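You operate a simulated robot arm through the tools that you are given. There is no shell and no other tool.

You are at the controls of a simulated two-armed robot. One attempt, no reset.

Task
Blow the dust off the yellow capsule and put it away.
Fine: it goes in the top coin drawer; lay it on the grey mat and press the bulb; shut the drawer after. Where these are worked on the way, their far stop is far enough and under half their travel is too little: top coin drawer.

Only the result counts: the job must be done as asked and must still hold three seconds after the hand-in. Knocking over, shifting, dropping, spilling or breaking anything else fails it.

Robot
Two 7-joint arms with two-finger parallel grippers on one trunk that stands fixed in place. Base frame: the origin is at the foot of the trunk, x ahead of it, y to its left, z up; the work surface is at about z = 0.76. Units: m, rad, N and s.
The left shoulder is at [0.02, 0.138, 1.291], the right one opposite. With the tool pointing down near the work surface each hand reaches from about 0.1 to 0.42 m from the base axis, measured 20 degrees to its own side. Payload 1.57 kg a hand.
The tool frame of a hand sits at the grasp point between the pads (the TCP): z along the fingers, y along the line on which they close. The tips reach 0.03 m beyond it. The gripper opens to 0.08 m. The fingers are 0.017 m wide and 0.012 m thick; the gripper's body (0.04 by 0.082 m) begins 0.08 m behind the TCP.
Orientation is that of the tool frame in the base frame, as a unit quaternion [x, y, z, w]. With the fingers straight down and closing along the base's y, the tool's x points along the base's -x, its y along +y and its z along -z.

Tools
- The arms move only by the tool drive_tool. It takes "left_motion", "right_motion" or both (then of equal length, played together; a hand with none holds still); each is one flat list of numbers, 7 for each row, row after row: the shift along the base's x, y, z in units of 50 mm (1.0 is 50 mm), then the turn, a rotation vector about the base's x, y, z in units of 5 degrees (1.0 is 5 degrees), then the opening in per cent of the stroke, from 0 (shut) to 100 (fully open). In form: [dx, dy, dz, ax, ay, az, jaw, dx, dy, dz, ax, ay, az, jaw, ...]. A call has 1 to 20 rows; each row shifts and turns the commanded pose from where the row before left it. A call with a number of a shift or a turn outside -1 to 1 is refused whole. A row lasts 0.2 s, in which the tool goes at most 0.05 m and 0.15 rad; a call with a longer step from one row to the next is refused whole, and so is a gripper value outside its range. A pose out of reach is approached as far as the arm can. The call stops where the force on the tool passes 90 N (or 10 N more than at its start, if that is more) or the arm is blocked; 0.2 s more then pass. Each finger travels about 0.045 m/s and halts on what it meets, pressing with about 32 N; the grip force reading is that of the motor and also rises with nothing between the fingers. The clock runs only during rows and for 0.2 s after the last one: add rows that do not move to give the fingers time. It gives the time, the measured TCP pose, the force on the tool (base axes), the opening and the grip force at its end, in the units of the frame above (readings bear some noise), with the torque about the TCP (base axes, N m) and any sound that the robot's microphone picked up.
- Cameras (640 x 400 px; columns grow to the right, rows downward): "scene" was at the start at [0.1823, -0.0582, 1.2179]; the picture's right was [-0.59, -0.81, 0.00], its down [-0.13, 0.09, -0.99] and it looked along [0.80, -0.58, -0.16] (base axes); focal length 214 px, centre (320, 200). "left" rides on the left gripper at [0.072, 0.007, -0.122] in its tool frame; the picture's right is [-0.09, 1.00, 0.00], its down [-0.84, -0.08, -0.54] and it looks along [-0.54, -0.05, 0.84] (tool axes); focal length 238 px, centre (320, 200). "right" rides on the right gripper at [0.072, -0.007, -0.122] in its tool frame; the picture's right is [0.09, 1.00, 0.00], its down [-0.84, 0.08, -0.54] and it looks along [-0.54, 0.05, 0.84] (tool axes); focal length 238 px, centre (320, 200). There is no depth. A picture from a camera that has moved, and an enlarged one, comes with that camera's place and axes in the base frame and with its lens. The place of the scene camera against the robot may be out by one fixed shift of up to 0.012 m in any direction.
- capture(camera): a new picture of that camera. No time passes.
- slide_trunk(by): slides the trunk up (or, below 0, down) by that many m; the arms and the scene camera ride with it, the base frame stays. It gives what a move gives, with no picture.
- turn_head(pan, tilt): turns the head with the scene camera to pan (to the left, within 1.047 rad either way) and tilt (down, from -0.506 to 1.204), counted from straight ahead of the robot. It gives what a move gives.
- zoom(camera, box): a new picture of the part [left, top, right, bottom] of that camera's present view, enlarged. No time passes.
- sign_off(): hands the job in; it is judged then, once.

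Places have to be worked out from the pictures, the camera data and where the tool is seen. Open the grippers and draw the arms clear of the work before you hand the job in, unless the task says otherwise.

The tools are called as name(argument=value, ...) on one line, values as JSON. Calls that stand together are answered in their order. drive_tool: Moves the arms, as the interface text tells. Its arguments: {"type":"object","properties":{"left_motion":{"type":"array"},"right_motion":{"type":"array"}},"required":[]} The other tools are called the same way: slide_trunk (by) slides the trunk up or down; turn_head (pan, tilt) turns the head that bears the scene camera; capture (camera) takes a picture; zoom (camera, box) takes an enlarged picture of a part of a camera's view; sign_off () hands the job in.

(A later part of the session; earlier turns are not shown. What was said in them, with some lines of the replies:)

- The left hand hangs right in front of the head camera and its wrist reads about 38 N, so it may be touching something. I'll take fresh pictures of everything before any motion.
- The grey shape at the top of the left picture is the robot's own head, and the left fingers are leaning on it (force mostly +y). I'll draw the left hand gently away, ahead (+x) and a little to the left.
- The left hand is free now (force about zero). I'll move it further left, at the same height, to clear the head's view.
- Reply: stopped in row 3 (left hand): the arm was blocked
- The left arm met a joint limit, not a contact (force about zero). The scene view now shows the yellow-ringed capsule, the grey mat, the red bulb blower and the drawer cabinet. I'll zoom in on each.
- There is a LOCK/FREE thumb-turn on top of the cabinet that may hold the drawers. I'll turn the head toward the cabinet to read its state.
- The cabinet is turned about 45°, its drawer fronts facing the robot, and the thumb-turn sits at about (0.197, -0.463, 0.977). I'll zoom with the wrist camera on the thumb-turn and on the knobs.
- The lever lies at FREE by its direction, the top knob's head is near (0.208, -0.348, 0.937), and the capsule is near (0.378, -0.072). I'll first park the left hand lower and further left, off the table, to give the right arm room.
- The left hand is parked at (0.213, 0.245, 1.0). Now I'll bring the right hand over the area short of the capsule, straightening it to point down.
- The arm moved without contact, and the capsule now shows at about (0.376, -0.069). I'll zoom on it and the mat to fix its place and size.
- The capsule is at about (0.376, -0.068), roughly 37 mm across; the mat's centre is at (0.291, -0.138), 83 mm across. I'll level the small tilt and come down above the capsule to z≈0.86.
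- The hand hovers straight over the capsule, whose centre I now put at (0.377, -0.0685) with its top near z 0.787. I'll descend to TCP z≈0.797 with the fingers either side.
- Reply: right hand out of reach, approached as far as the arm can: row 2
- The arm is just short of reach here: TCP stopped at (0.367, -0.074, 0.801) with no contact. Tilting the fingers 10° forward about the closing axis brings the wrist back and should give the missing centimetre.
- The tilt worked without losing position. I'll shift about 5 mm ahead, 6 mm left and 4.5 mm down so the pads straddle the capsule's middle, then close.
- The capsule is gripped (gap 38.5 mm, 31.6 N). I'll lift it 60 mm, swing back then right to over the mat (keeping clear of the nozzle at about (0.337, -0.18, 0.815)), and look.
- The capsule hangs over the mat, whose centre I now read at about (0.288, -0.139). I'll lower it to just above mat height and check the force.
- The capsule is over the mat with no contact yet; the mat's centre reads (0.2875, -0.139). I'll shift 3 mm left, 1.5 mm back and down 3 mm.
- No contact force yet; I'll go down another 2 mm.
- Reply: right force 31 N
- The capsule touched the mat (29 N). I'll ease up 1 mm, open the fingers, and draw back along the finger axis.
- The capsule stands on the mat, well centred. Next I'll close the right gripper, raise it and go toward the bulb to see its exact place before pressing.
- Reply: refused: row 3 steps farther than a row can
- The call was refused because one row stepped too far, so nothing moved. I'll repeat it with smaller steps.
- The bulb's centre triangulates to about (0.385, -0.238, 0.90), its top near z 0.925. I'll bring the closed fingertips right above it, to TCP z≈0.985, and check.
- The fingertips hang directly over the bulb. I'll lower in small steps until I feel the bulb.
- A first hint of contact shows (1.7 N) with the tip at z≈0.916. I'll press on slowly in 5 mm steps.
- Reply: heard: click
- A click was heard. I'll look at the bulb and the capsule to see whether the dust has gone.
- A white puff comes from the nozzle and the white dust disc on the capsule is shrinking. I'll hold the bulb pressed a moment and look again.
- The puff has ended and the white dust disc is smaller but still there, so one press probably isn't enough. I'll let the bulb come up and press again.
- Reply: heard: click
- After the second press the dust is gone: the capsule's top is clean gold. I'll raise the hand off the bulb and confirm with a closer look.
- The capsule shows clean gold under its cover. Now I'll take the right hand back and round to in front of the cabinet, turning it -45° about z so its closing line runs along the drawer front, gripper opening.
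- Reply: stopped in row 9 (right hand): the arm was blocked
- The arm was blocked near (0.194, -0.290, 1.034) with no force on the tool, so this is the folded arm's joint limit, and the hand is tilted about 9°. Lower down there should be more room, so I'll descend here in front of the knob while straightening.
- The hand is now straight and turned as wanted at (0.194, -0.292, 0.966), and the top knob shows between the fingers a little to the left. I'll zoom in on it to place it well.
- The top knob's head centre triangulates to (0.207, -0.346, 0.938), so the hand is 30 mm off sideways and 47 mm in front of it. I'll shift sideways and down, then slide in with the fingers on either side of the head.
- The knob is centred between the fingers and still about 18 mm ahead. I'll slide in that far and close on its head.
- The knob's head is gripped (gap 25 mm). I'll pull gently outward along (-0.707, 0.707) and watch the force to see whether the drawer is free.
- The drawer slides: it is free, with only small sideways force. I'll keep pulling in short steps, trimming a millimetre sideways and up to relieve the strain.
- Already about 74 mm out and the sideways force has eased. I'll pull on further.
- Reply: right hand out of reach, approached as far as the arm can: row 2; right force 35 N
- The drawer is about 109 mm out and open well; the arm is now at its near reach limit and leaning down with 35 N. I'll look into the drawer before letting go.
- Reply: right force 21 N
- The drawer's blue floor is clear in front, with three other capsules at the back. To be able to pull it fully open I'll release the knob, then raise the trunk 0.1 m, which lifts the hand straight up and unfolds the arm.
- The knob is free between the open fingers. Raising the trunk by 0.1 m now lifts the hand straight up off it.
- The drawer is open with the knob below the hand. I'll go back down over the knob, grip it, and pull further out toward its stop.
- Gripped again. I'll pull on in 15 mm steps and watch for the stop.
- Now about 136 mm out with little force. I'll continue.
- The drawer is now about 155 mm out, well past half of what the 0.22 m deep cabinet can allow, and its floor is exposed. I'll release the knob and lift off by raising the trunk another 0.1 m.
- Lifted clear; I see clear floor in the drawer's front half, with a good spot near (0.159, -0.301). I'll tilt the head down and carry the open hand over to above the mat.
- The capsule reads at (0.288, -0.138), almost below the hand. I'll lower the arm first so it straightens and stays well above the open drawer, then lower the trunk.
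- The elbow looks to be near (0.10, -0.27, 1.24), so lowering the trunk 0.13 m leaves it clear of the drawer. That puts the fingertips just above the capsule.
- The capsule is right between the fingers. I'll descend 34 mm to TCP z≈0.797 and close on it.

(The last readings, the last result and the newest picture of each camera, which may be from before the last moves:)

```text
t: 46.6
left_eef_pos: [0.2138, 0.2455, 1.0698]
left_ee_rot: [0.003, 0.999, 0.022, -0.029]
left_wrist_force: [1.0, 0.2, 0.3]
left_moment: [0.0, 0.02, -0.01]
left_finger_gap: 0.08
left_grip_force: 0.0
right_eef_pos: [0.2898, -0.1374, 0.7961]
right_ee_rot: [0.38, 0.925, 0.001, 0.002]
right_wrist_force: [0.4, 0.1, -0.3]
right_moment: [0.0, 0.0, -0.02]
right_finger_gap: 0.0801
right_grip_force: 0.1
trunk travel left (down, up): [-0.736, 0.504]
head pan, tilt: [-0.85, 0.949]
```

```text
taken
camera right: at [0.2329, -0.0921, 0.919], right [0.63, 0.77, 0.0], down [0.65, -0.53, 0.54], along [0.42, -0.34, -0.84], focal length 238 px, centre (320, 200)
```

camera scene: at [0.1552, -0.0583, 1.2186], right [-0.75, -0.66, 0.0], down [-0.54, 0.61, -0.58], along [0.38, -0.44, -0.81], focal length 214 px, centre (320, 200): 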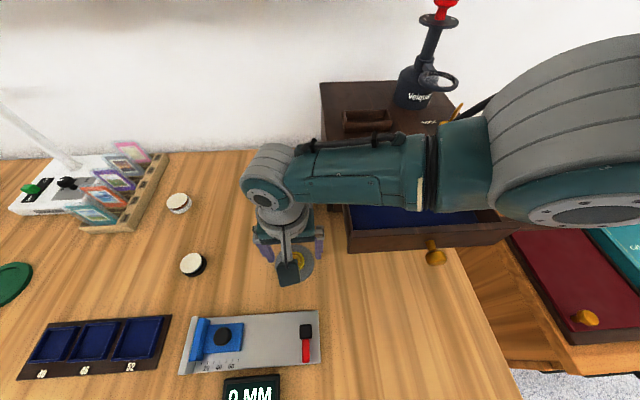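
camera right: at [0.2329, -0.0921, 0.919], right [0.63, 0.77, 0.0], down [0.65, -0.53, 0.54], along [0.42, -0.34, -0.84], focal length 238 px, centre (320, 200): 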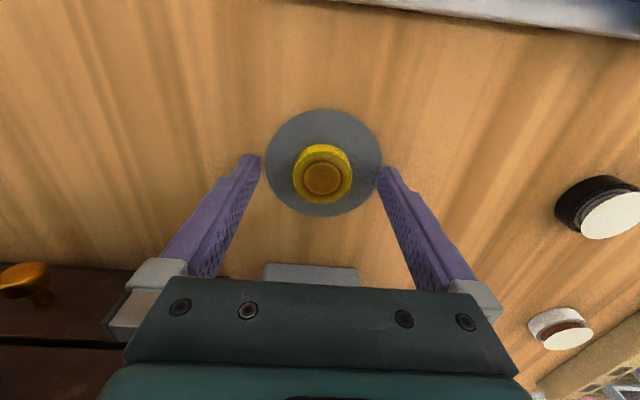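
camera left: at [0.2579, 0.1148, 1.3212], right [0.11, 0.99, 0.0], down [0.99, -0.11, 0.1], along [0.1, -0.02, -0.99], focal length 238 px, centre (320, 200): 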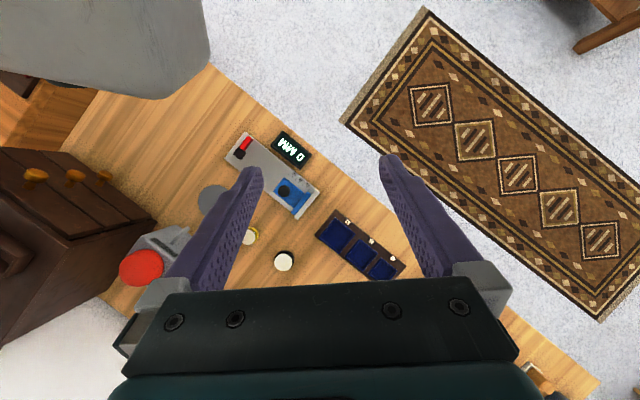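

Well centred. Closing the gripper on the capsule now.

drive_tool(right_motion=[0, 0, 0, 0, 0, 0, 60, 0, 0, 0, 0, 0, 0, 20, 0, 0, 0, 0, 0, 0, 20, 0, 0, 0, 0, 0, 0, 20, 0, 0, 0, 0, 0, 0, 20, 0, 0, 0, 0, 0, 0, 20])

capture(camera="right")

```text
t: 48.0
left_eef_pos: [0.2136, 0.2446, 1.068]
left_ee_rot: [0.004, 0.999, 0.022, -0.029]
left_wrist_force: [0.0, 0.0, -0.5]
left_moment: [-0.05, -0.02, -0.04]
left_finger_gap: 0.0802
left_grip_force: 0.0
right_eef_pos: [0.2892, -0.137, 0.7974]
right_ee_rot: [0.379, 0.925, 0.001, 0.001]
right_wrist_force: [-0.3, 1.4, 1.2]
right_moment: [0.02, 0.02, 0.0]
right_finger_gap: 0.039
right_grip_force: 32.1
trunk travel left (down, up): [-0.736, 0.504]
head pan, tilt: [-0.85, 0.949]
```

```text
taken
camera right: at [0.233, -0.092, 0.9192], right [0.63, 0.77, 0.0], down [0.65, -0.53, 0.54], along [0.42, -0.34, -0.84], focal length 238 px, centre (320, 200)
```

right: 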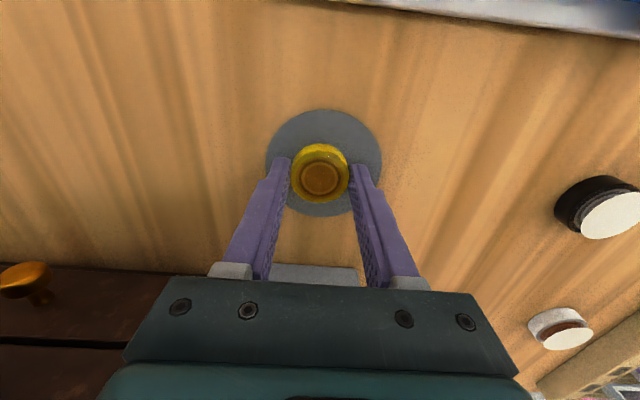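

The capsule is gripped (gap 39 mm, 32 N). I'll lift it straight up by raising the trunk 0.17 m and check that it is held.

slide_trunk(by=0.17)

capture(camera="right")

capture(camera="scene")

```text
t: 49.9
left_eef_pos: [0.2123, 0.2448, 1.2394]
left_ee_rot: [0.003, 0.999, 0.022, -0.028]
left_wrist_force: [-0.1, -0.1, 0.3]
left_moment: [-0.02, 0.04, -0.01]
left_finger_gap: 0.08
left_grip_force: 0.1
right_eef_pos: [0.2888, -0.1364, 0.9672]
right_ee_rot: [0.379, 0.925, 0.001, 0.001]
right_wrist_force: [0.7, 0.8, -0.2]
right_moment: [-0.02, 0.02, 0.01]
right_finger_gap: 0.039
right_grip_force: 32.3
trunk travel left (down, up): [-0.906, 0.334]
head pan, tilt: [-0.85, 0.949]
```

```text
taken
camera right: at [0.2328, -0.0921, 1.0891], right [0.63, 0.77, 0.0], down [0.65, -0.53, 0.54], along [0.42, -0.34, -0.84], focal length 238 px, centre (320, 200)
```

right: 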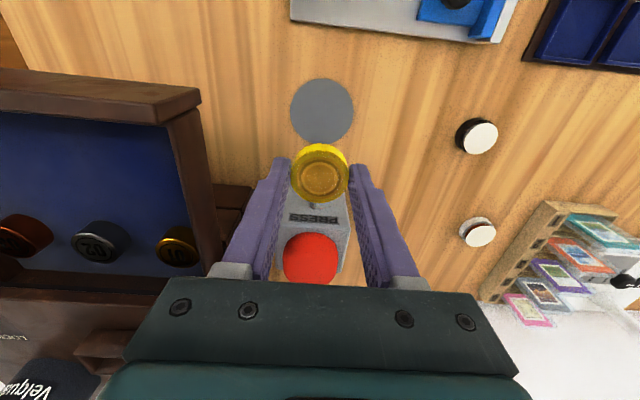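

```text
taken
camera scene: at [0.1551, -0.0583, 1.3885], right [-0.75, -0.66, 0.0], down [-0.54, 0.61, -0.58], along [0.38, -0.44, -0.81], focal length 214 px, centre (320, 200)
```

scene: 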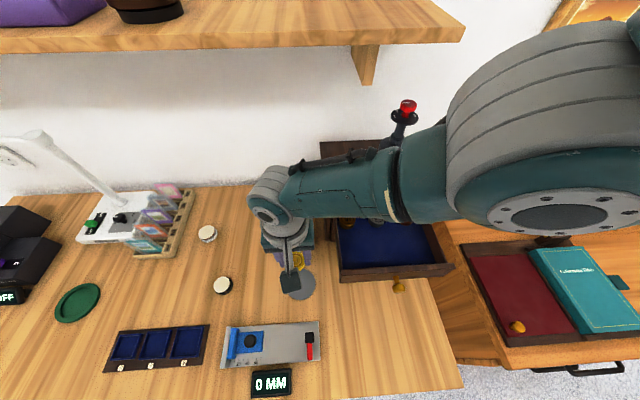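

The capsule is held and clear of the mat. I'll raise the hand 70 mm more with the arm and carry it over the drawer wall to above (0.159, -0.301).

drive_tool(right_motion=[0, 0, 0.7, 0, 0, 0, 20, 0, 0, 0.7, 0, 0, 0, 20, -0.4, -0.5, 0, 0, 0, 0, 20, -0.54, -0.69, 0, 0, 0, 0, 20, -0.54, -0.69, 0, 0, 0, 0, 20, -0.54, -0.69, 0, 0, 0, 0, 20, -0.54, -0.69, 0, 0, 0, 0, 20, 0, 0, 0, 0, 0, 0, 20])

capture(camera="right")

capture(camera="scene")

```text
t: 51.7
left_eef_pos: [0.2125, 0.2452, 1.2391]
left_ee_rot: [0.003, 0.999, 0.022, -0.029]
left_wrist_force: [-0.2, -0.2, 0.9]
left_moment: [0.02, -0.01, 0.01]
left_finger_gap: 0.0802
left_grip_force: 0.2
right_eef_pos: [0.1598, -0.298, 1.0357]
right_ee_rot: [0.379, 0.925, 0.001, 0.002]
right_wrist_force: [-0.2, -0.8, 0.1]
right_moment: [-0.02, 0.01, 0.01]
right_finger_gap: 0.0387
right_grip_force: 32.5
trunk travel left (down, up): [-0.906, 0.334]
head pan, tilt: [-0.85, 0.949]
```

```text
taken
camera right: at [0.104, -0.2527, 1.1582], right [0.63, 0.77, 0.0], down [0.65, -0.53, 0.54], along [0.42, -0.34, -0.84], focal length 238 px, centre (320, 200)
```

right: 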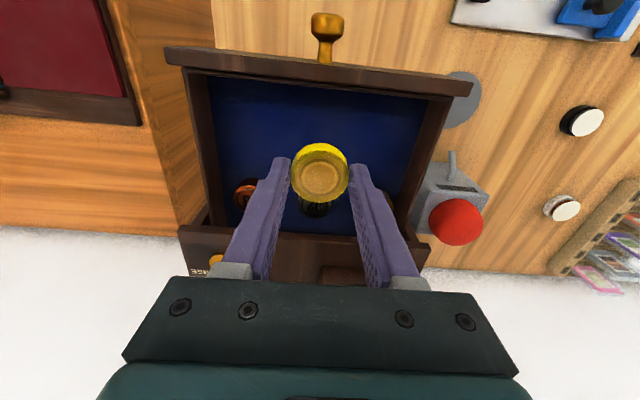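

```text
taken
camera scene: at [0.1551, -0.0583, 1.3886], right [-0.75, -0.66, 0.0], down [-0.54, 0.61, -0.58], along [0.38, -0.44, -0.81], focal length 214 px, centre (320, 200)
```

scene: 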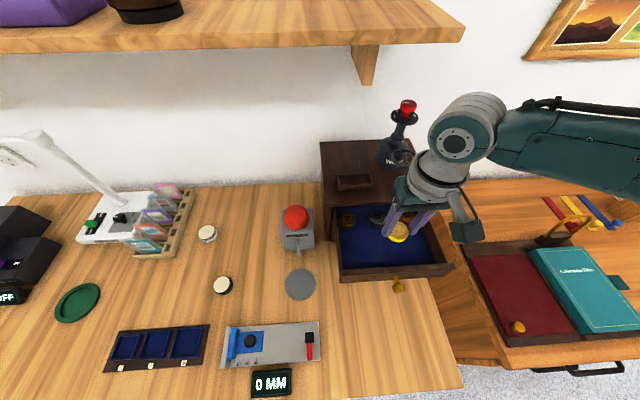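

The capsule hangs above the clear front part of the drawer, and the other capsules sit about 9 cm further in. I'll shift 9 mm inward and lower it to about 15 mm above the expected floor.

drive_tool(right_motion=[0.13, -0.13, -0.4, 0, 0, 0, 20, 0, 0, -0.6, 0, 0, 0, 20, 0, 0, -0.5, 0, 0, 0, 20, 0, 0, 0, 0, 0, 0, 20])

capture(camera="right")

zoom(camera="scene", box=[320, 150, 480, 310])

```text
t: 52.7
left_eef_pos: [0.2134, 0.2454, 1.2393]
left_ee_rot: [0.003, 0.999, 0.022, -0.029]
left_wrist_force: [0.0, 0.0, -0.4]
left_moment: [-0.02, 0.02, 0.03]
left_finger_gap: 0.0802
left_grip_force: 0.1
right_eef_pos: [0.1683, -0.3042, 0.9609]
right_ee_rot: [0.379, 0.925, 0.0, 0.002]
right_wrist_force: [-0.4, 0.5, -0.7]
right_moment: [0.01, 0.01, 0.02]
right_finger_gap: 0.0386
right_grip_force: 32.4
trunk travel left (down, up): [-0.906, 0.334]
head pan, tilt: [-0.85, 0.949]
```

```text
taken
camera right: at [0.1126, -0.2585, 1.0815], right [0.63, 0.77, 0.0], down [0.65, -0.53, 0.54], along [0.42, -0.34, -0.84], focal length 238 px, centre (320, 200)
```

right: 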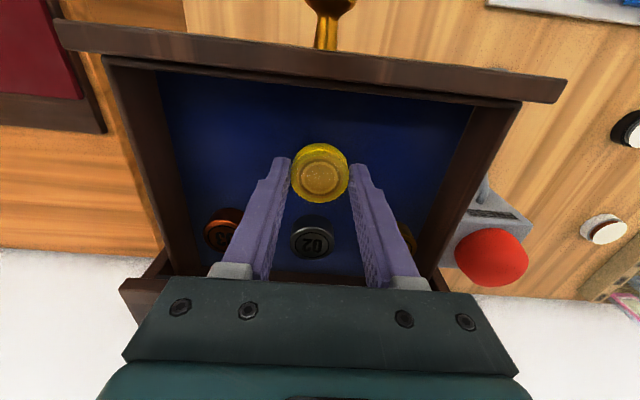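

```text
2.50 times, centred on (400, 230) of scene
camera zoom: at [0.1551, -0.0583, 1.3886], right [-0.75, -0.66, 0.0], down [-0.54, 0.61, -0.58], along [0.38, -0.44, -0.81], focal length 536 px, centre (120, 125)
```

zoom: 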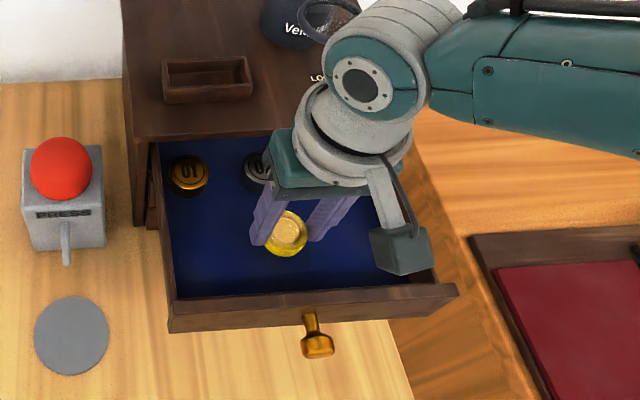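

Good clearance all round. I'll go down in small steps until the capsule touches the drawer floor.

drive_tool(right_motion=[0, 0, -0.08, 0, 0, 0, 20, 0, 0, -0.08, 0, 0, 0, 20, 0, 0, 0, 0, 0, 0, 20])

```text
t: 53.5
left_eef_pos: [0.2133, 0.2455, 1.238]
left_ee_rot: [0.004, 0.999, 0.022, -0.028]
left_wrist_force: [-0.1, 0.1, 0.5]
left_moment: [-0.02, 0.01, 0.0]
left_finger_gap: 0.08
left_grip_force: 0.1
right_eef_pos: [0.1675, -0.3056, 0.9534]
right_ee_rot: [0.381, 0.925, 0.001, 0.001]
right_wrist_force: [1.0, 0.4, -0.2]
right_moment: [0.04, 0.0, -0.02]
right_finger_gap: 0.0391
right_grip_force: 32.2
trunk travel left (down, up): [-0.906, 0.334]
head pan, tilt: [-0.85, 0.949]
```

drive_tool(right_motion=[0, 0, -0.08, 0, 0, 0, 20, 0, 0, -0.04, 0, 0, 0, 20, 0, 0, 0, 0, 0, 0, 20])

```text
t: 54.3
left_eef_pos: [0.2137, 0.2454, 1.2395]
left_ee_rot: [0.003, 0.999, 0.021, -0.029]
left_wrist_force: [0.1, 0.3, -0.6]
left_moment: [0.01, 0.02, -0.04]
left_finger_gap: 0.08
left_grip_force: 0.0
right_eef_pos: [0.1673, -0.3068, 0.9473]
right_ee_rot: [0.38, 0.925, 0.001, 0.001]
right_wrist_force: [0.5, 0.1, 0.6]
right_moment: [-0.01, 0.02, 0.02]
right_finger_gap: 0.0388
right_grip_force: 32.4
trunk travel left (down, up): [-0.906, 0.334]
head pan, tilt: [-0.85, 0.949]
```

No contact yet at TCP z≈0.947, so I'll keep lowering in small steps.

drive_tool(right_motion=[0, 0, -0.06, 0, 0, 0, 20, 0, 0, -0.04, 0, 0, 0, 20, 0, 0, 0, 0, 0, 0, 20])

```text
t: 55.1
left_eef_pos: [0.2132, 0.2469, 1.24]
left_ee_rot: [0.004, 0.999, 0.022, -0.029]
left_wrist_force: [0.6, 0.4, 0.5]
left_moment: [0.01, 0.03, 0.01]
left_finger_gap: 0.08
left_grip_force: 0.1
right_eef_pos: [0.1673, -0.3073, 0.9427]
right_ee_rot: [0.38, 0.925, 0.001, 0.001]
right_wrist_force: [-0.5, 0.5, 0.2]
right_moment: [0.02, 0.0, 0.02]
right_finger_gap: 0.0387
right_grip_force: 32.1
trunk travel left (down, up): [-0.906, 0.334]
head pan, tilt: [-0.85, 0.949]
```

Still free; another 4 mm.

drive_tool(right_motion=[0, 0, -0.04, 0, 0, 0, 20, 0, 0, -0.04, 0, 0, 0, 20, 0, 0, 0, 0, 0, 0, 20])

capture(camera="right")

```text
t: 55.9
left_eef_pos: [0.2136, 0.2445, 1.2392]
left_ee_rot: [0.003, 0.999, 0.021, -0.029]
left_wrist_force: [-0.2, 0.2, 0.3]
left_moment: [0.02, 0.01, 0.04]
left_finger_gap: 0.0801
left_grip_force: 0.1
right_eef_pos: [0.1691, -0.3083, 0.9408]
right_ee_rot: [0.379, 0.925, 0.0, 0.005]
right_wrist_force: [-0.9, 1.5, 30.1]
right_moment: [0.02, 0.07, 0.0]
right_finger_gap: 0.0384
right_grip_force: 32.8
trunk travel left (down, up): [-0.906, 0.334]
head pan, tilt: [-0.85, 0.949]
```

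```text
taken
camera right: at [0.1131, -0.2633, 1.062], right [0.63, 0.77, 0.0], down [0.65, -0.53, 0.55], along [0.43, -0.34, -0.84], focal length 238 px, centre (320, 200)
```

right: 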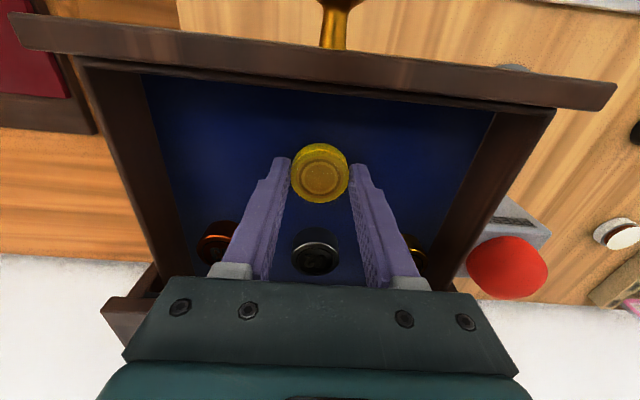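

The capsule is on the drawer floor (30 N). I'll ease up 1.5 mm, open the fingers, then rise straight out of the drawer.

drive_tool(right_motion=[0, 0, 0.03, 0, 0, 0, 20, 0, 0, 0, 0, 0, 0, 50, 0, 0, 0, 0, 0, 0, 75, 0, 0, 0, 0, 0, 0, 85, 0, 0, 0, 0, 0, 0, 85, 0, 0, 0.3, 0, 0, 0, 85, 0, 0, 0.6, 0, 0, 0, 85, 0, 0, 0.8, 0, 0, 0, 85, 0, 0, 0, 0, 0, 0, 85])

capture(camera="right")

capture(camera="scene")

```text
t: 57.9
left_eef_pos: [0.2137, 0.2451, 1.2384]
left_ee_rot: [0.003, 0.999, 0.022, -0.028]
left_wrist_force: [-0.7, 0.1, -0.9]
left_moment: [0.01, 0.0, -0.03]
left_finger_gap: 0.0801
left_grip_force: 0.0
right_eef_pos: [0.1658, -0.3089, 1.0276]
right_ee_rot: [0.379, 0.925, 0.001, 0.002]
right_wrist_force: [0.1, 0.3, -0.4]
right_moment: [-0.04, 0.01, -0.02]
right_finger_gap: 0.0679
right_grip_force: 0.0
trunk travel left (down, up): [-0.906, 0.334]
head pan, tilt: [-0.85, 0.949]
```

```text
taken
camera right: at [0.11, -0.2616, 1.1493], right [0.63, 0.77, 0.0], down [0.65, -0.53, 0.54], along [0.42, -0.34, -0.84], focal length 238 px, centre (320, 200)
```

right: 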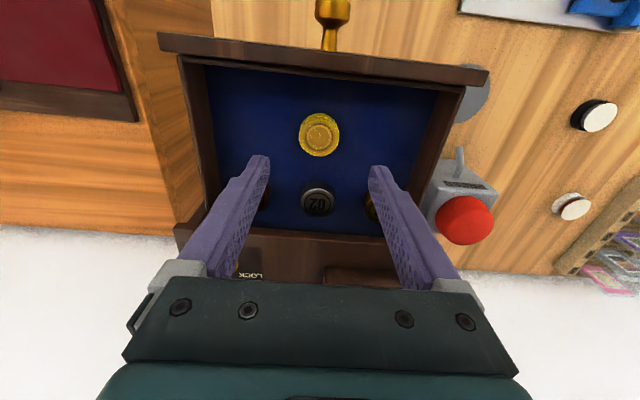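

```text
taken
camera scene: at [0.1551, -0.0583, 1.3885], right [-0.75, -0.66, 0.0], down [-0.54, 0.61, -0.58], along [0.38, -0.44, -0.81], focal length 214 px, centre (320, 200)
```

scene: 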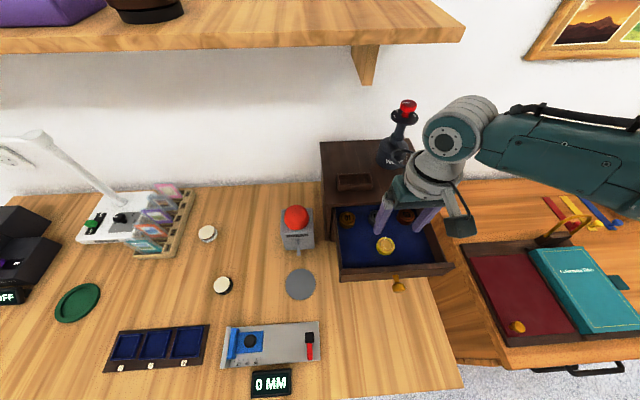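

The yellow capsule lies flat in the drawer, clear of the others. Next I'll bring the open hand above the knob at (0.0955, -0.238) so that I can lower it with the trunk and grip the knob to push the drawer shut.

drive_tool(right_motion=[-0.2, 0.2, 0.5, 0, 0, 0, 90, -0.4, 0.4, 0.4, 0, 0, 0, 90, -0.4, 0.41, 0.25, 0, 0, 0, 90, -0.4, 0.41, 0, 0, 0, 0, 90, 0, 0, 0, 0, 0, 0, 90])

capture(camera="right")

```text
t: 59.1
left_eef_pos: [0.2128, 0.2449, 1.2395]
left_ee_rot: [0.003, 0.999, 0.022, -0.028]
left_wrist_force: [-0.8, 0.5, -1.0]
left_moment: [-0.01, 0.0, 0.03]
left_finger_gap: 0.0797
left_grip_force: 0.1
right_eef_pos: [0.0988, -0.2365, 1.0845]
right_ee_rot: [0.38, 0.925, 0.0, 0.003]
right_wrist_force: [-0.2, 0.0, -0.2]
right_moment: [0.04, -0.01, 0.0]
right_finger_gap: 0.0717
right_grip_force: 0.1
trunk travel left (down, up): [-0.906, 0.334]
head pan, tilt: [-0.85, 0.949]
```

```text
taken
camera right: at [0.0431, -0.1901, 1.2058], right [0.63, 0.77, 0.0], down [0.65, -0.53, 0.54], along [0.42, -0.34, -0.84], focal length 238 px, centre (320, 200)
```

right: 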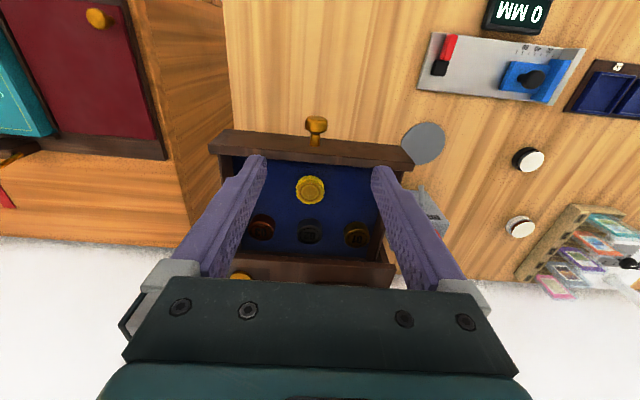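

The knob lies directly below between the fingers. I'll lower the trunk 0.14 m to bring them around it.

slide_trunk(by=-0.14)

capture(camera="right")

```text
t: 60.8
left_eef_pos: [0.2126, 0.2453, 1.1004]
left_ee_rot: [0.003, 0.999, 0.022, -0.028]
left_wrist_force: [0.0, -0.1, -0.2]
left_moment: [0.03, 0.02, 0.0]
left_finger_gap: 0.0799
left_grip_force: 0.1
right_eef_pos: [0.1001, -0.2361, 0.9433]
right_ee_rot: [0.38, 0.925, 0.0, 0.0]
right_wrist_force: [0.5, 0.1, -0.6]
right_moment: [-0.03, -0.03, 0.02]
right_finger_gap: 0.0724
right_grip_force: 0.1
trunk travel left (down, up): [-0.766, 0.474]
head pan, tilt: [-0.85, 0.949]
```

```text
taken
camera right: at [0.0433, -0.1903, 1.0657], right [0.63, 0.77, 0.0], down [0.65, -0.53, 0.54], along [0.42, -0.34, -0.84], focal length 238 px, centre (320, 200)
```

right: 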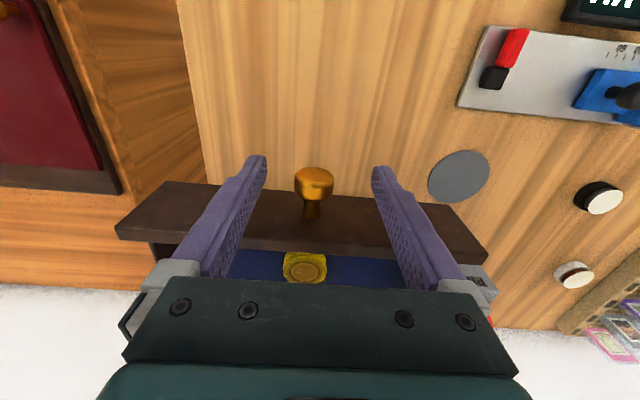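

The knob stands about 4 mm to one side of centre. I'll shift by that and close gently on its head.

drive_tool(right_motion=[-0.06, -0.06, 0, 0, 0, 0, 90, 0, 0, 0, 0, 0, 0, 60, 0, 0, 0, 0, 0, 0, 15, 0, 0, 0, 0, 0, 0, 15, 0, 0, 0, 0, 0, 0, 15, 0, 0, 0, 0, 0, 0, 15])

```text
t: 62.2
left_eef_pos: [0.2126, 0.2461, 1.0984]
left_ee_rot: [0.004, 0.999, 0.022, -0.028]
left_wrist_force: [0.7, 0.0, 0.6]
left_moment: [0.01, 0.0, 0.0]
left_finger_gap: 0.0797
left_grip_force: 0.1
right_eef_pos: [0.0977, -0.2384, 0.9442]
right_ee_rot: [0.379, 0.925, 0.001, 0.001]
right_wrist_force: [-0.8, -1.5, 1.2]
right_moment: [-0.01, -0.01, -0.05]
right_finger_gap: 0.0257
right_grip_force: 33.4
trunk travel left (down, up): [-0.766, 0.474]
head pan, tilt: [-0.85, 0.949]
```

Gripped. I'll push the drawer in slowly along (0.709, -0.705), checking the force half-way.

drive_tool(right_motion=[0.1, -0.1, 0, 0, 0, 0, 15, 0.2, -0.199, 0, 0, 0, 0, 15, 0.2, -0.199, 0, 0, 0, 0, 15, 0.2, -0.199, 0, 0, 0, 0, 15, 0.2, -0.199, 0, 0, 0, 0, 15])

capture(camera="right")

```text
t: 63.4
left_eef_pos: [0.2137, 0.2465, 1.1001]
left_ee_rot: [0.003, 0.999, 0.022, -0.027]
left_wrist_force: [0.1, -0.4, 0.4]
left_moment: [0.0, -0.02, 0.02]
left_finger_gap: 0.0799
left_grip_force: 0.0
right_eef_pos: [0.1431, -0.2849, 0.9435]
right_ee_rot: [0.378, 0.926, 0.002, 0.005]
right_wrist_force: [2.8, 5.5, 24.5]
right_moment: [0.18, 0.03, 0.09]
right_finger_gap: 0.0254
right_grip_force: 37.2
trunk travel left (down, up): [-0.766, 0.474]
head pan, tilt: [-0.85, 0.949]
```

```text
taken
camera right: at [0.0869, -0.2398, 1.0655], right [0.63, 0.77, 0.01], down [0.65, -0.53, 0.55], along [0.43, -0.34, -0.84], focal length 238 px, centre (320, 200)
```

right: 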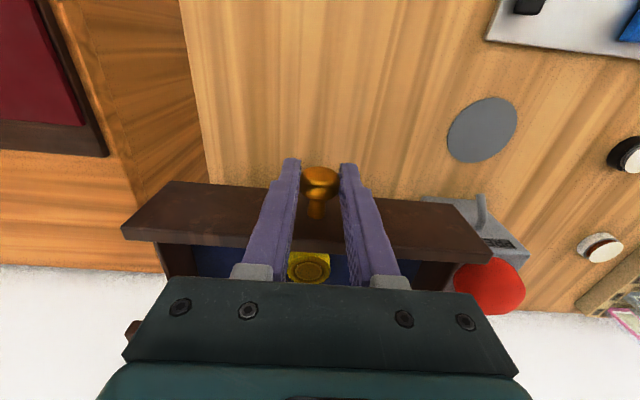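

It slides well; a small upward strain shows, so I'll trim up 1 mm and keep pushing.

drive_tool(right_motion=[0.21, -0.18, 0.02, 0, 0, 0, 15, 0.2, -0.195, 0.01, 0, 0, 0, 15, 0.2, -0.195, 0, 0, 0, 0, 15, 0.2, -0.195, 0, 0, 0, 0, 15])

capture(camera="right")

```text
t: 64.4
left_eef_pos: [0.215, 0.2446, 1.0997]
left_ee_rot: [0.002, 0.999, 0.021, -0.028]
left_wrist_force: [-0.7, -0.1, 0.3]
left_moment: [-0.03, 0.03, 0.01]
left_finger_gap: 0.0798
left_grip_force: 0.0
right_eef_pos: [0.1832, -0.3239, 0.944]
right_ee_rot: [0.378, 0.926, 0.001, 0.002]
right_wrist_force: [3.4, 3.3, 13.0]
right_moment: [-0.53, -0.61, 0.16]
right_finger_gap: 0.0252
right_grip_force: 36.9
trunk travel left (down, up): [-0.766, 0.474]
head pan, tilt: [-0.85, 0.949]
```

```text
taken
camera right: at [0.1262, -0.2785, 1.0655], right [0.63, 0.77, 0.0], down [0.65, -0.53, 0.55], along [0.42, -0.34, -0.84], focal length 238 px, centre (320, 200)
```

right: 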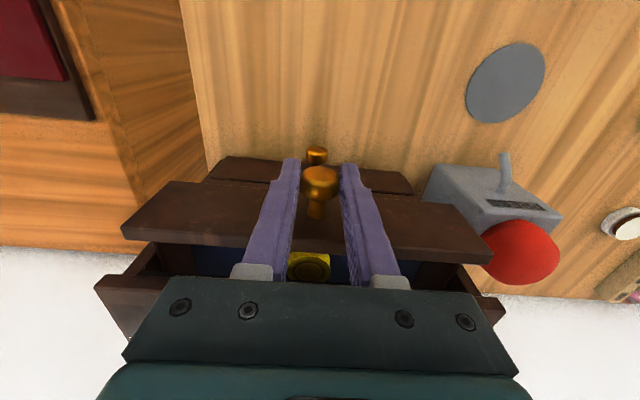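

About 32 mm remain. I'll push nearly all of that, then finish in small steps.

drive_tool(right_motion=[0.2, -0.19, 0.01, 0, 0, 0, 15, 0.15, -0.145, 0, 0, 0, 0, 15, 0.08, -0.08, 0, 0, 0, 0, 15])

capture(camera="right")

```text
t: 65.2
left_eef_pos: [0.2125, 0.246, 1.0982]
left_ee_rot: [0.002, 0.999, 0.022, -0.029]
left_wrist_force: [-0.1, -0.2, -0.5]
left_moment: [0.01, -0.02, -0.04]
left_finger_gap: 0.08
left_grip_force: 0.0
right_eef_pos: [0.2003, -0.3427, 0.9441]
right_ee_rot: [0.379, 0.925, 0.0, -0.001]
right_wrist_force: [-0.9, -1.4, -15.0]
right_moment: [-0.26, -0.09, -0.07]
right_finger_gap: 0.0253
right_grip_force: 36.7
trunk travel left (down, up): [-0.766, 0.474]
head pan, tilt: [-0.85, 0.949]
```

```text
taken
camera right: at [0.1453, -0.2966, 1.066], right [0.63, 0.77, 0.0], down [0.65, -0.53, 0.54], along [0.42, -0.34, -0.84], focal length 238 px, centre (320, 200)
```

right: 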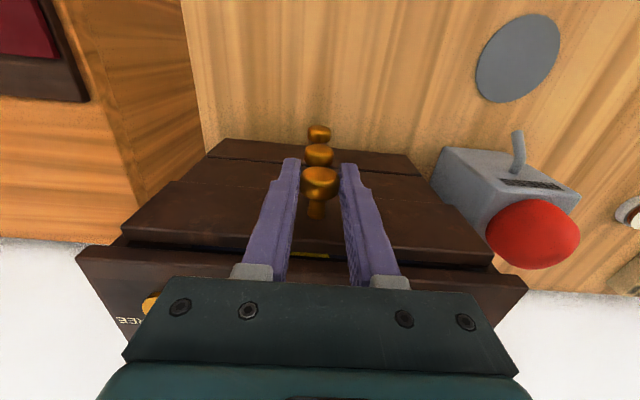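

A thin gap is still open (yellow strip visible), about 6 mm. I'll push the rest.

drive_tool(right_motion=[0.07, -0.06, -0.02, 0, 0, 0, 15, 0.04, -0.04, 0, 0, 0, 0, 15, 0, 0, 0, 0, 0, 0, 15])

capture(camera="right")

```text
t: 66.0
left_eef_pos: [0.2105, 0.2464, 1.1002]
left_ee_rot: [0.003, 0.999, 0.022, -0.03]
left_wrist_force: [0.2, 0.7, 0.4]
left_moment: [0.04, 0.0, 0.02]
left_finger_gap: 0.0797
left_grip_force: 0.1
right_eef_pos: [0.2059, -0.3479, 0.9443]
right_ee_rot: [0.378, 0.926, 0.001, -0.003]
right_wrist_force: [-15.0, 7.1, 8.7]
right_moment: [0.04, 0.27, -0.02]
right_finger_gap: 0.0254
right_grip_force: 37.3
trunk travel left (down, up): [-0.766, 0.474]
head pan, tilt: [-0.85, 0.949]
```

```text
taken
camera right: at [0.1501, -0.3018, 1.0662], right [0.63, 0.77, 0.0], down [0.65, -0.53, 0.54], along [0.42, -0.34, -0.84], focal length 238 px, centre (320, 200)
```

right: 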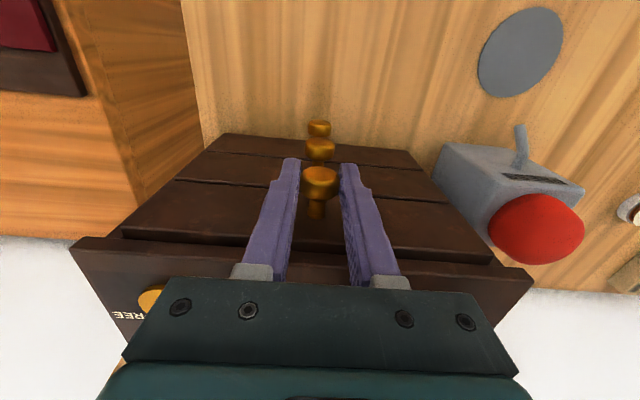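

The drawer has met its stop (about 16 N along the push) and the view matches the shut state. One more millimetre of press, then I'll open the fingers.

drive_tool(right_motion=[0.02, -0.025, -0.01, 0, 0, 0, 15, 0, 0, 0, 0, 0, 0, 15, 0, 0, 0, 0, 0, 0, 40, 0, 0, 0, 0, 0, 0, 70, 0, 0, 0, 0, 0, 0, 85, 0, 0, 0, 0, 0, 0, 85, 0, 0, 0, 0, 0, 0, 85])

capture(camera="right")

capture(camera="scene")

```text
t: 67.6
left_eef_pos: [0.2123, 0.245, 1.1]
left_ee_rot: [0.003, 0.999, 0.021, -0.029]
left_wrist_force: [0.2, -0.2, 0.5]
left_moment: [-0.04, -0.03, 0.01]
left_finger_gap: 0.0798
left_grip_force: 0.0
right_eef_pos: [0.2094, -0.3496, 0.9428]
right_ee_rot: [0.38, 0.925, 0.0, 0.001]
right_wrist_force: [0.9, -0.9, 0.0]
right_moment: [0.01, 0.0, 0.0]
right_finger_gap: 0.0683
right_grip_force: 0.1
trunk travel left (down, up): [-0.766, 0.474]
head pan, tilt: [-0.85, 0.949]
```

```text
taken
camera right: at [0.1535, -0.3037, 1.0653], right [0.63, 0.77, 0.0], down [0.65, -0.53, 0.54], along [0.42, -0.34, -0.84], focal length 238 px, centre (320, 200)
```

right: 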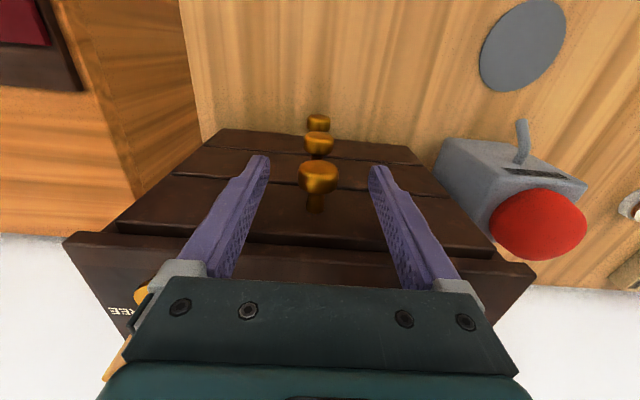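

```text
taken
camera scene: at [0.1551, -0.0583, 1.2485], right [-0.75, -0.66, 0.0], down [-0.54, 0.61, -0.58], along [0.38, -0.44, -0.81], focal length 214 px, centre (320, 200)
```

scene: 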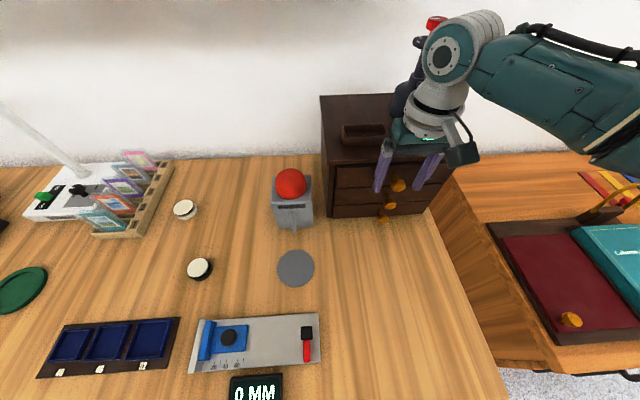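

Released with no force, and the drawer looks shut. I'll withdraw outward along the knob's axis, then up and away.

drive_tool(right_motion=[-0.2, 0.2, 0, 0, 0, 0, 85, -0.4, 0.4, 0, 0, 0, 0, 85, -0.4, 0.4, 0, 0, 0, 0, 85, 0, 0, 0.6, 0, 0, 0, 85, 0, 0, 0.7, 0, 0, 0, 85, 0, 0, 0.7, 0, 0, 0, 85])

capture(camera="scene")

capture(camera="right")

```text
t: 69.0
left_eef_pos: [0.2126, 0.2451, 1.1005]
left_ee_rot: [0.004, 0.999, 0.022, -0.029]
left_wrist_force: [0.0, -0.2, -0.1]
left_moment: [0.01, 0.02, -0.02]
left_finger_gap: 0.0801
left_grip_force: 0.0
right_eef_pos: [0.1591, -0.2995, 1.0475]
right_ee_rot: [0.379, 0.926, 0.001, 0.001]
right_wrist_force: [-0.1, 0.2, -0.5]
right_moment: [-0.01, 0.01, 0.03]
right_finger_gap: 0.068
right_grip_force: 0.1
trunk travel left (down, up): [-0.766, 0.474]
head pan, tilt: [-0.85, 0.949]
```

```text
taken
camera scene: at [0.1551, -0.0585, 1.2485], right [-0.75, -0.66, 0.0], down [-0.54, 0.61, -0.58], along [0.38, -0.44, -0.81], focal length 214 px, centre (320, 200)
```

scene: 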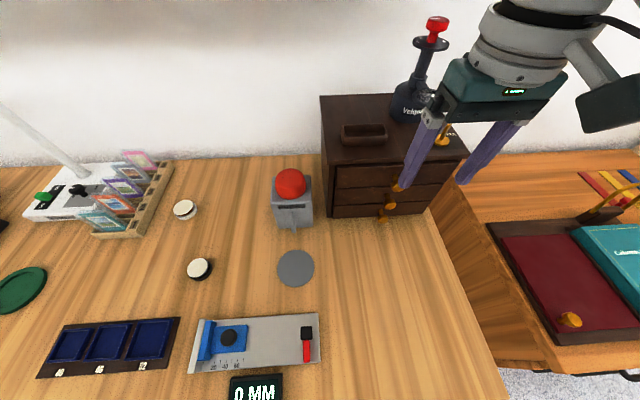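

```text
taken
camera right: at [0.1023, -0.2537, 1.1695], right [0.63, 0.77, 0.0], down [0.65, -0.53, 0.54], along [0.42, -0.34, -0.84], focal length 238 px, centre (320, 200)
```

right: 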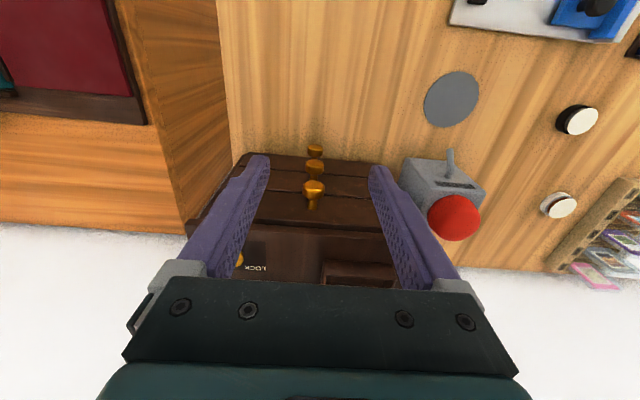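

I'll zoom on the cabinet front to check that the top drawer is flush.

zoom(camera="scene", box=[310, 80, 480, 230])

zoom(camera="right", box=[180, 130, 440, 300])

```text
2.67 times, centred on (395, 155) of scene
camera zoom: at [0.1551, -0.0585, 1.2485], right [-0.75, -0.66, 0.0], down [-0.54, 0.61, -0.58], along [0.38, -0.44, -0.81], focal length 572 px, centre (120, 320)
```

zoom: 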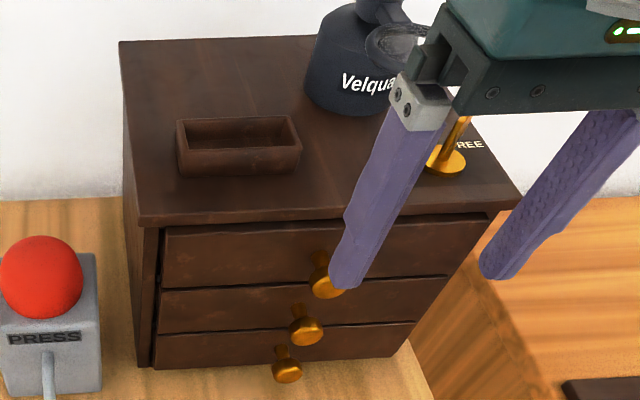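

```text
2.35 times, centred on (310, 215) of right
camera zoom: at [0.1023, -0.2537, 1.1695], right [0.63, 0.77, 0.0], down [0.65, -0.53, 0.54], along [0.42, -0.34, -0.84], focal length 561 px, centre (344, 165)
```

zoom: 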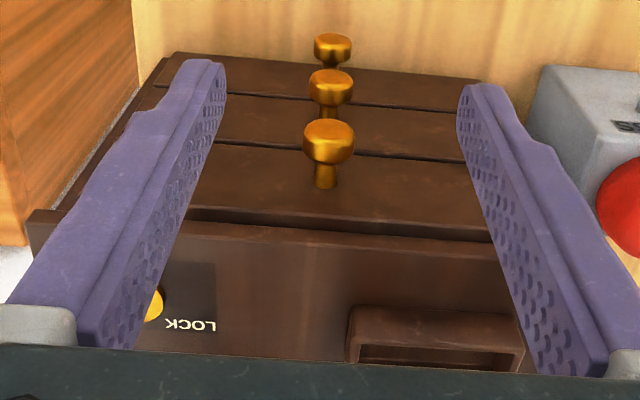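

The top drawer is flush with the others and the rest of the desk is undisturbed. I'll draw the right hand a little further back and fully open both grippers.

drive_tool(left_motion=[0, 0, 0, 0, 0, 0, 100, 0, 0, 0, 0, 0, 0, 100, 0, 0, 0, 0, 0, 0, 100], right_motion=[0, 0.5, 0.2, 0, 0, 0, 100, 0, 0.5, 0.1, 0, 0, 0, 100, 0, 0, 0, 0, 0, 0, 100])

capture(camera="scene")

capture(camera="right")

```text
t: 69.8
left_eef_pos: [0.2132, 0.2448, 1.099]
left_ee_rot: [0.004, 0.999, 0.023, -0.029]
left_wrist_force: [0.0, -0.1, -0.2]
left_moment: [-0.02, 0.0, 0.02]
left_finger_gap: 0.08
left_grip_force: 0.1
right_eef_pos: [0.1622, -0.2501, 1.0604]
right_ee_rot: [0.38, 0.925, 0.0, 0.0]
right_wrist_force: [-0.1, 0.1, 0.4]
right_moment: [0.0, -0.01, -0.01]
right_finger_gap: 0.0802
right_grip_force: 0.1
trunk travel left (down, up): [-0.766, 0.474]
head pan, tilt: [-0.85, 0.949]
```

```text
taken
camera scene: at [0.1552, -0.0583, 1.2486], right [-0.75, -0.66, 0.0], down [-0.54, 0.61, -0.58], along [0.38, -0.44, -0.81], focal length 214 px, centre (320, 200)
```

scene: 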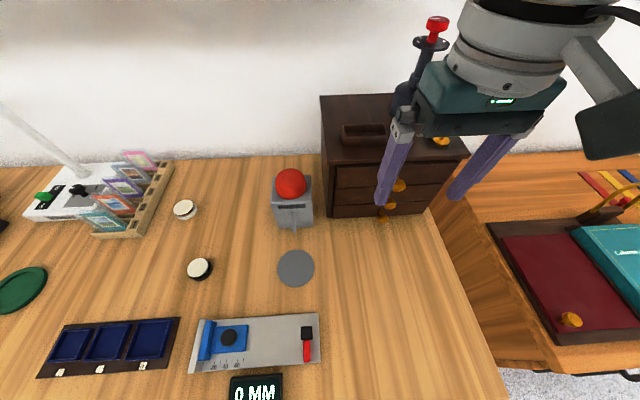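

```text
taken
camera right: at [0.1059, -0.2042, 1.1811], right [0.63, 0.77, 0.0], down [0.65, -0.53, 0.54], along [0.42, -0.34, -0.84], focal length 238 px, centre (320, 200)
```

right: 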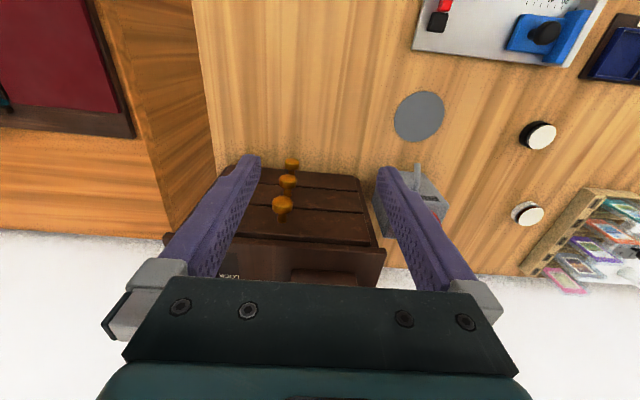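

The capsule was blown clean on the mat and laid in the top drawer. The drawer is shut and flush, both grippers are open and clear, and nothing else has shifted, so I'm handing the job in.

sign_off()

```text
The job is handed in.
```

The yellow capsule is blown clean and put away in the top coin drawer, which is shut. I've handed the job in.

- **Dust:** I laid the capsule on the grey mat and pressed the bulb twice. The first puff cleared only part of the dust. The second left the top clean.
- **Drawer:** I pulled the top drawer out about 155 mm, which I judged from the cabinet's depth to be well past half its travel; I did not reach the far stop. The capsule lies flat at the front of the drawer, clear of the three capsules already there. I pushed the drawer in until it met its stop, and it looks flush with the others.
- **Surroundings:** The last pictures show nothing else knocked or shifted. The LOCK/FREE lever on the cabinet was already at FREE, so I left it alone. At the start the left fingers were leaning on the robot's own head, and I moved them off before doing anything else.

Both grippers are open and the arms are clear of the work.
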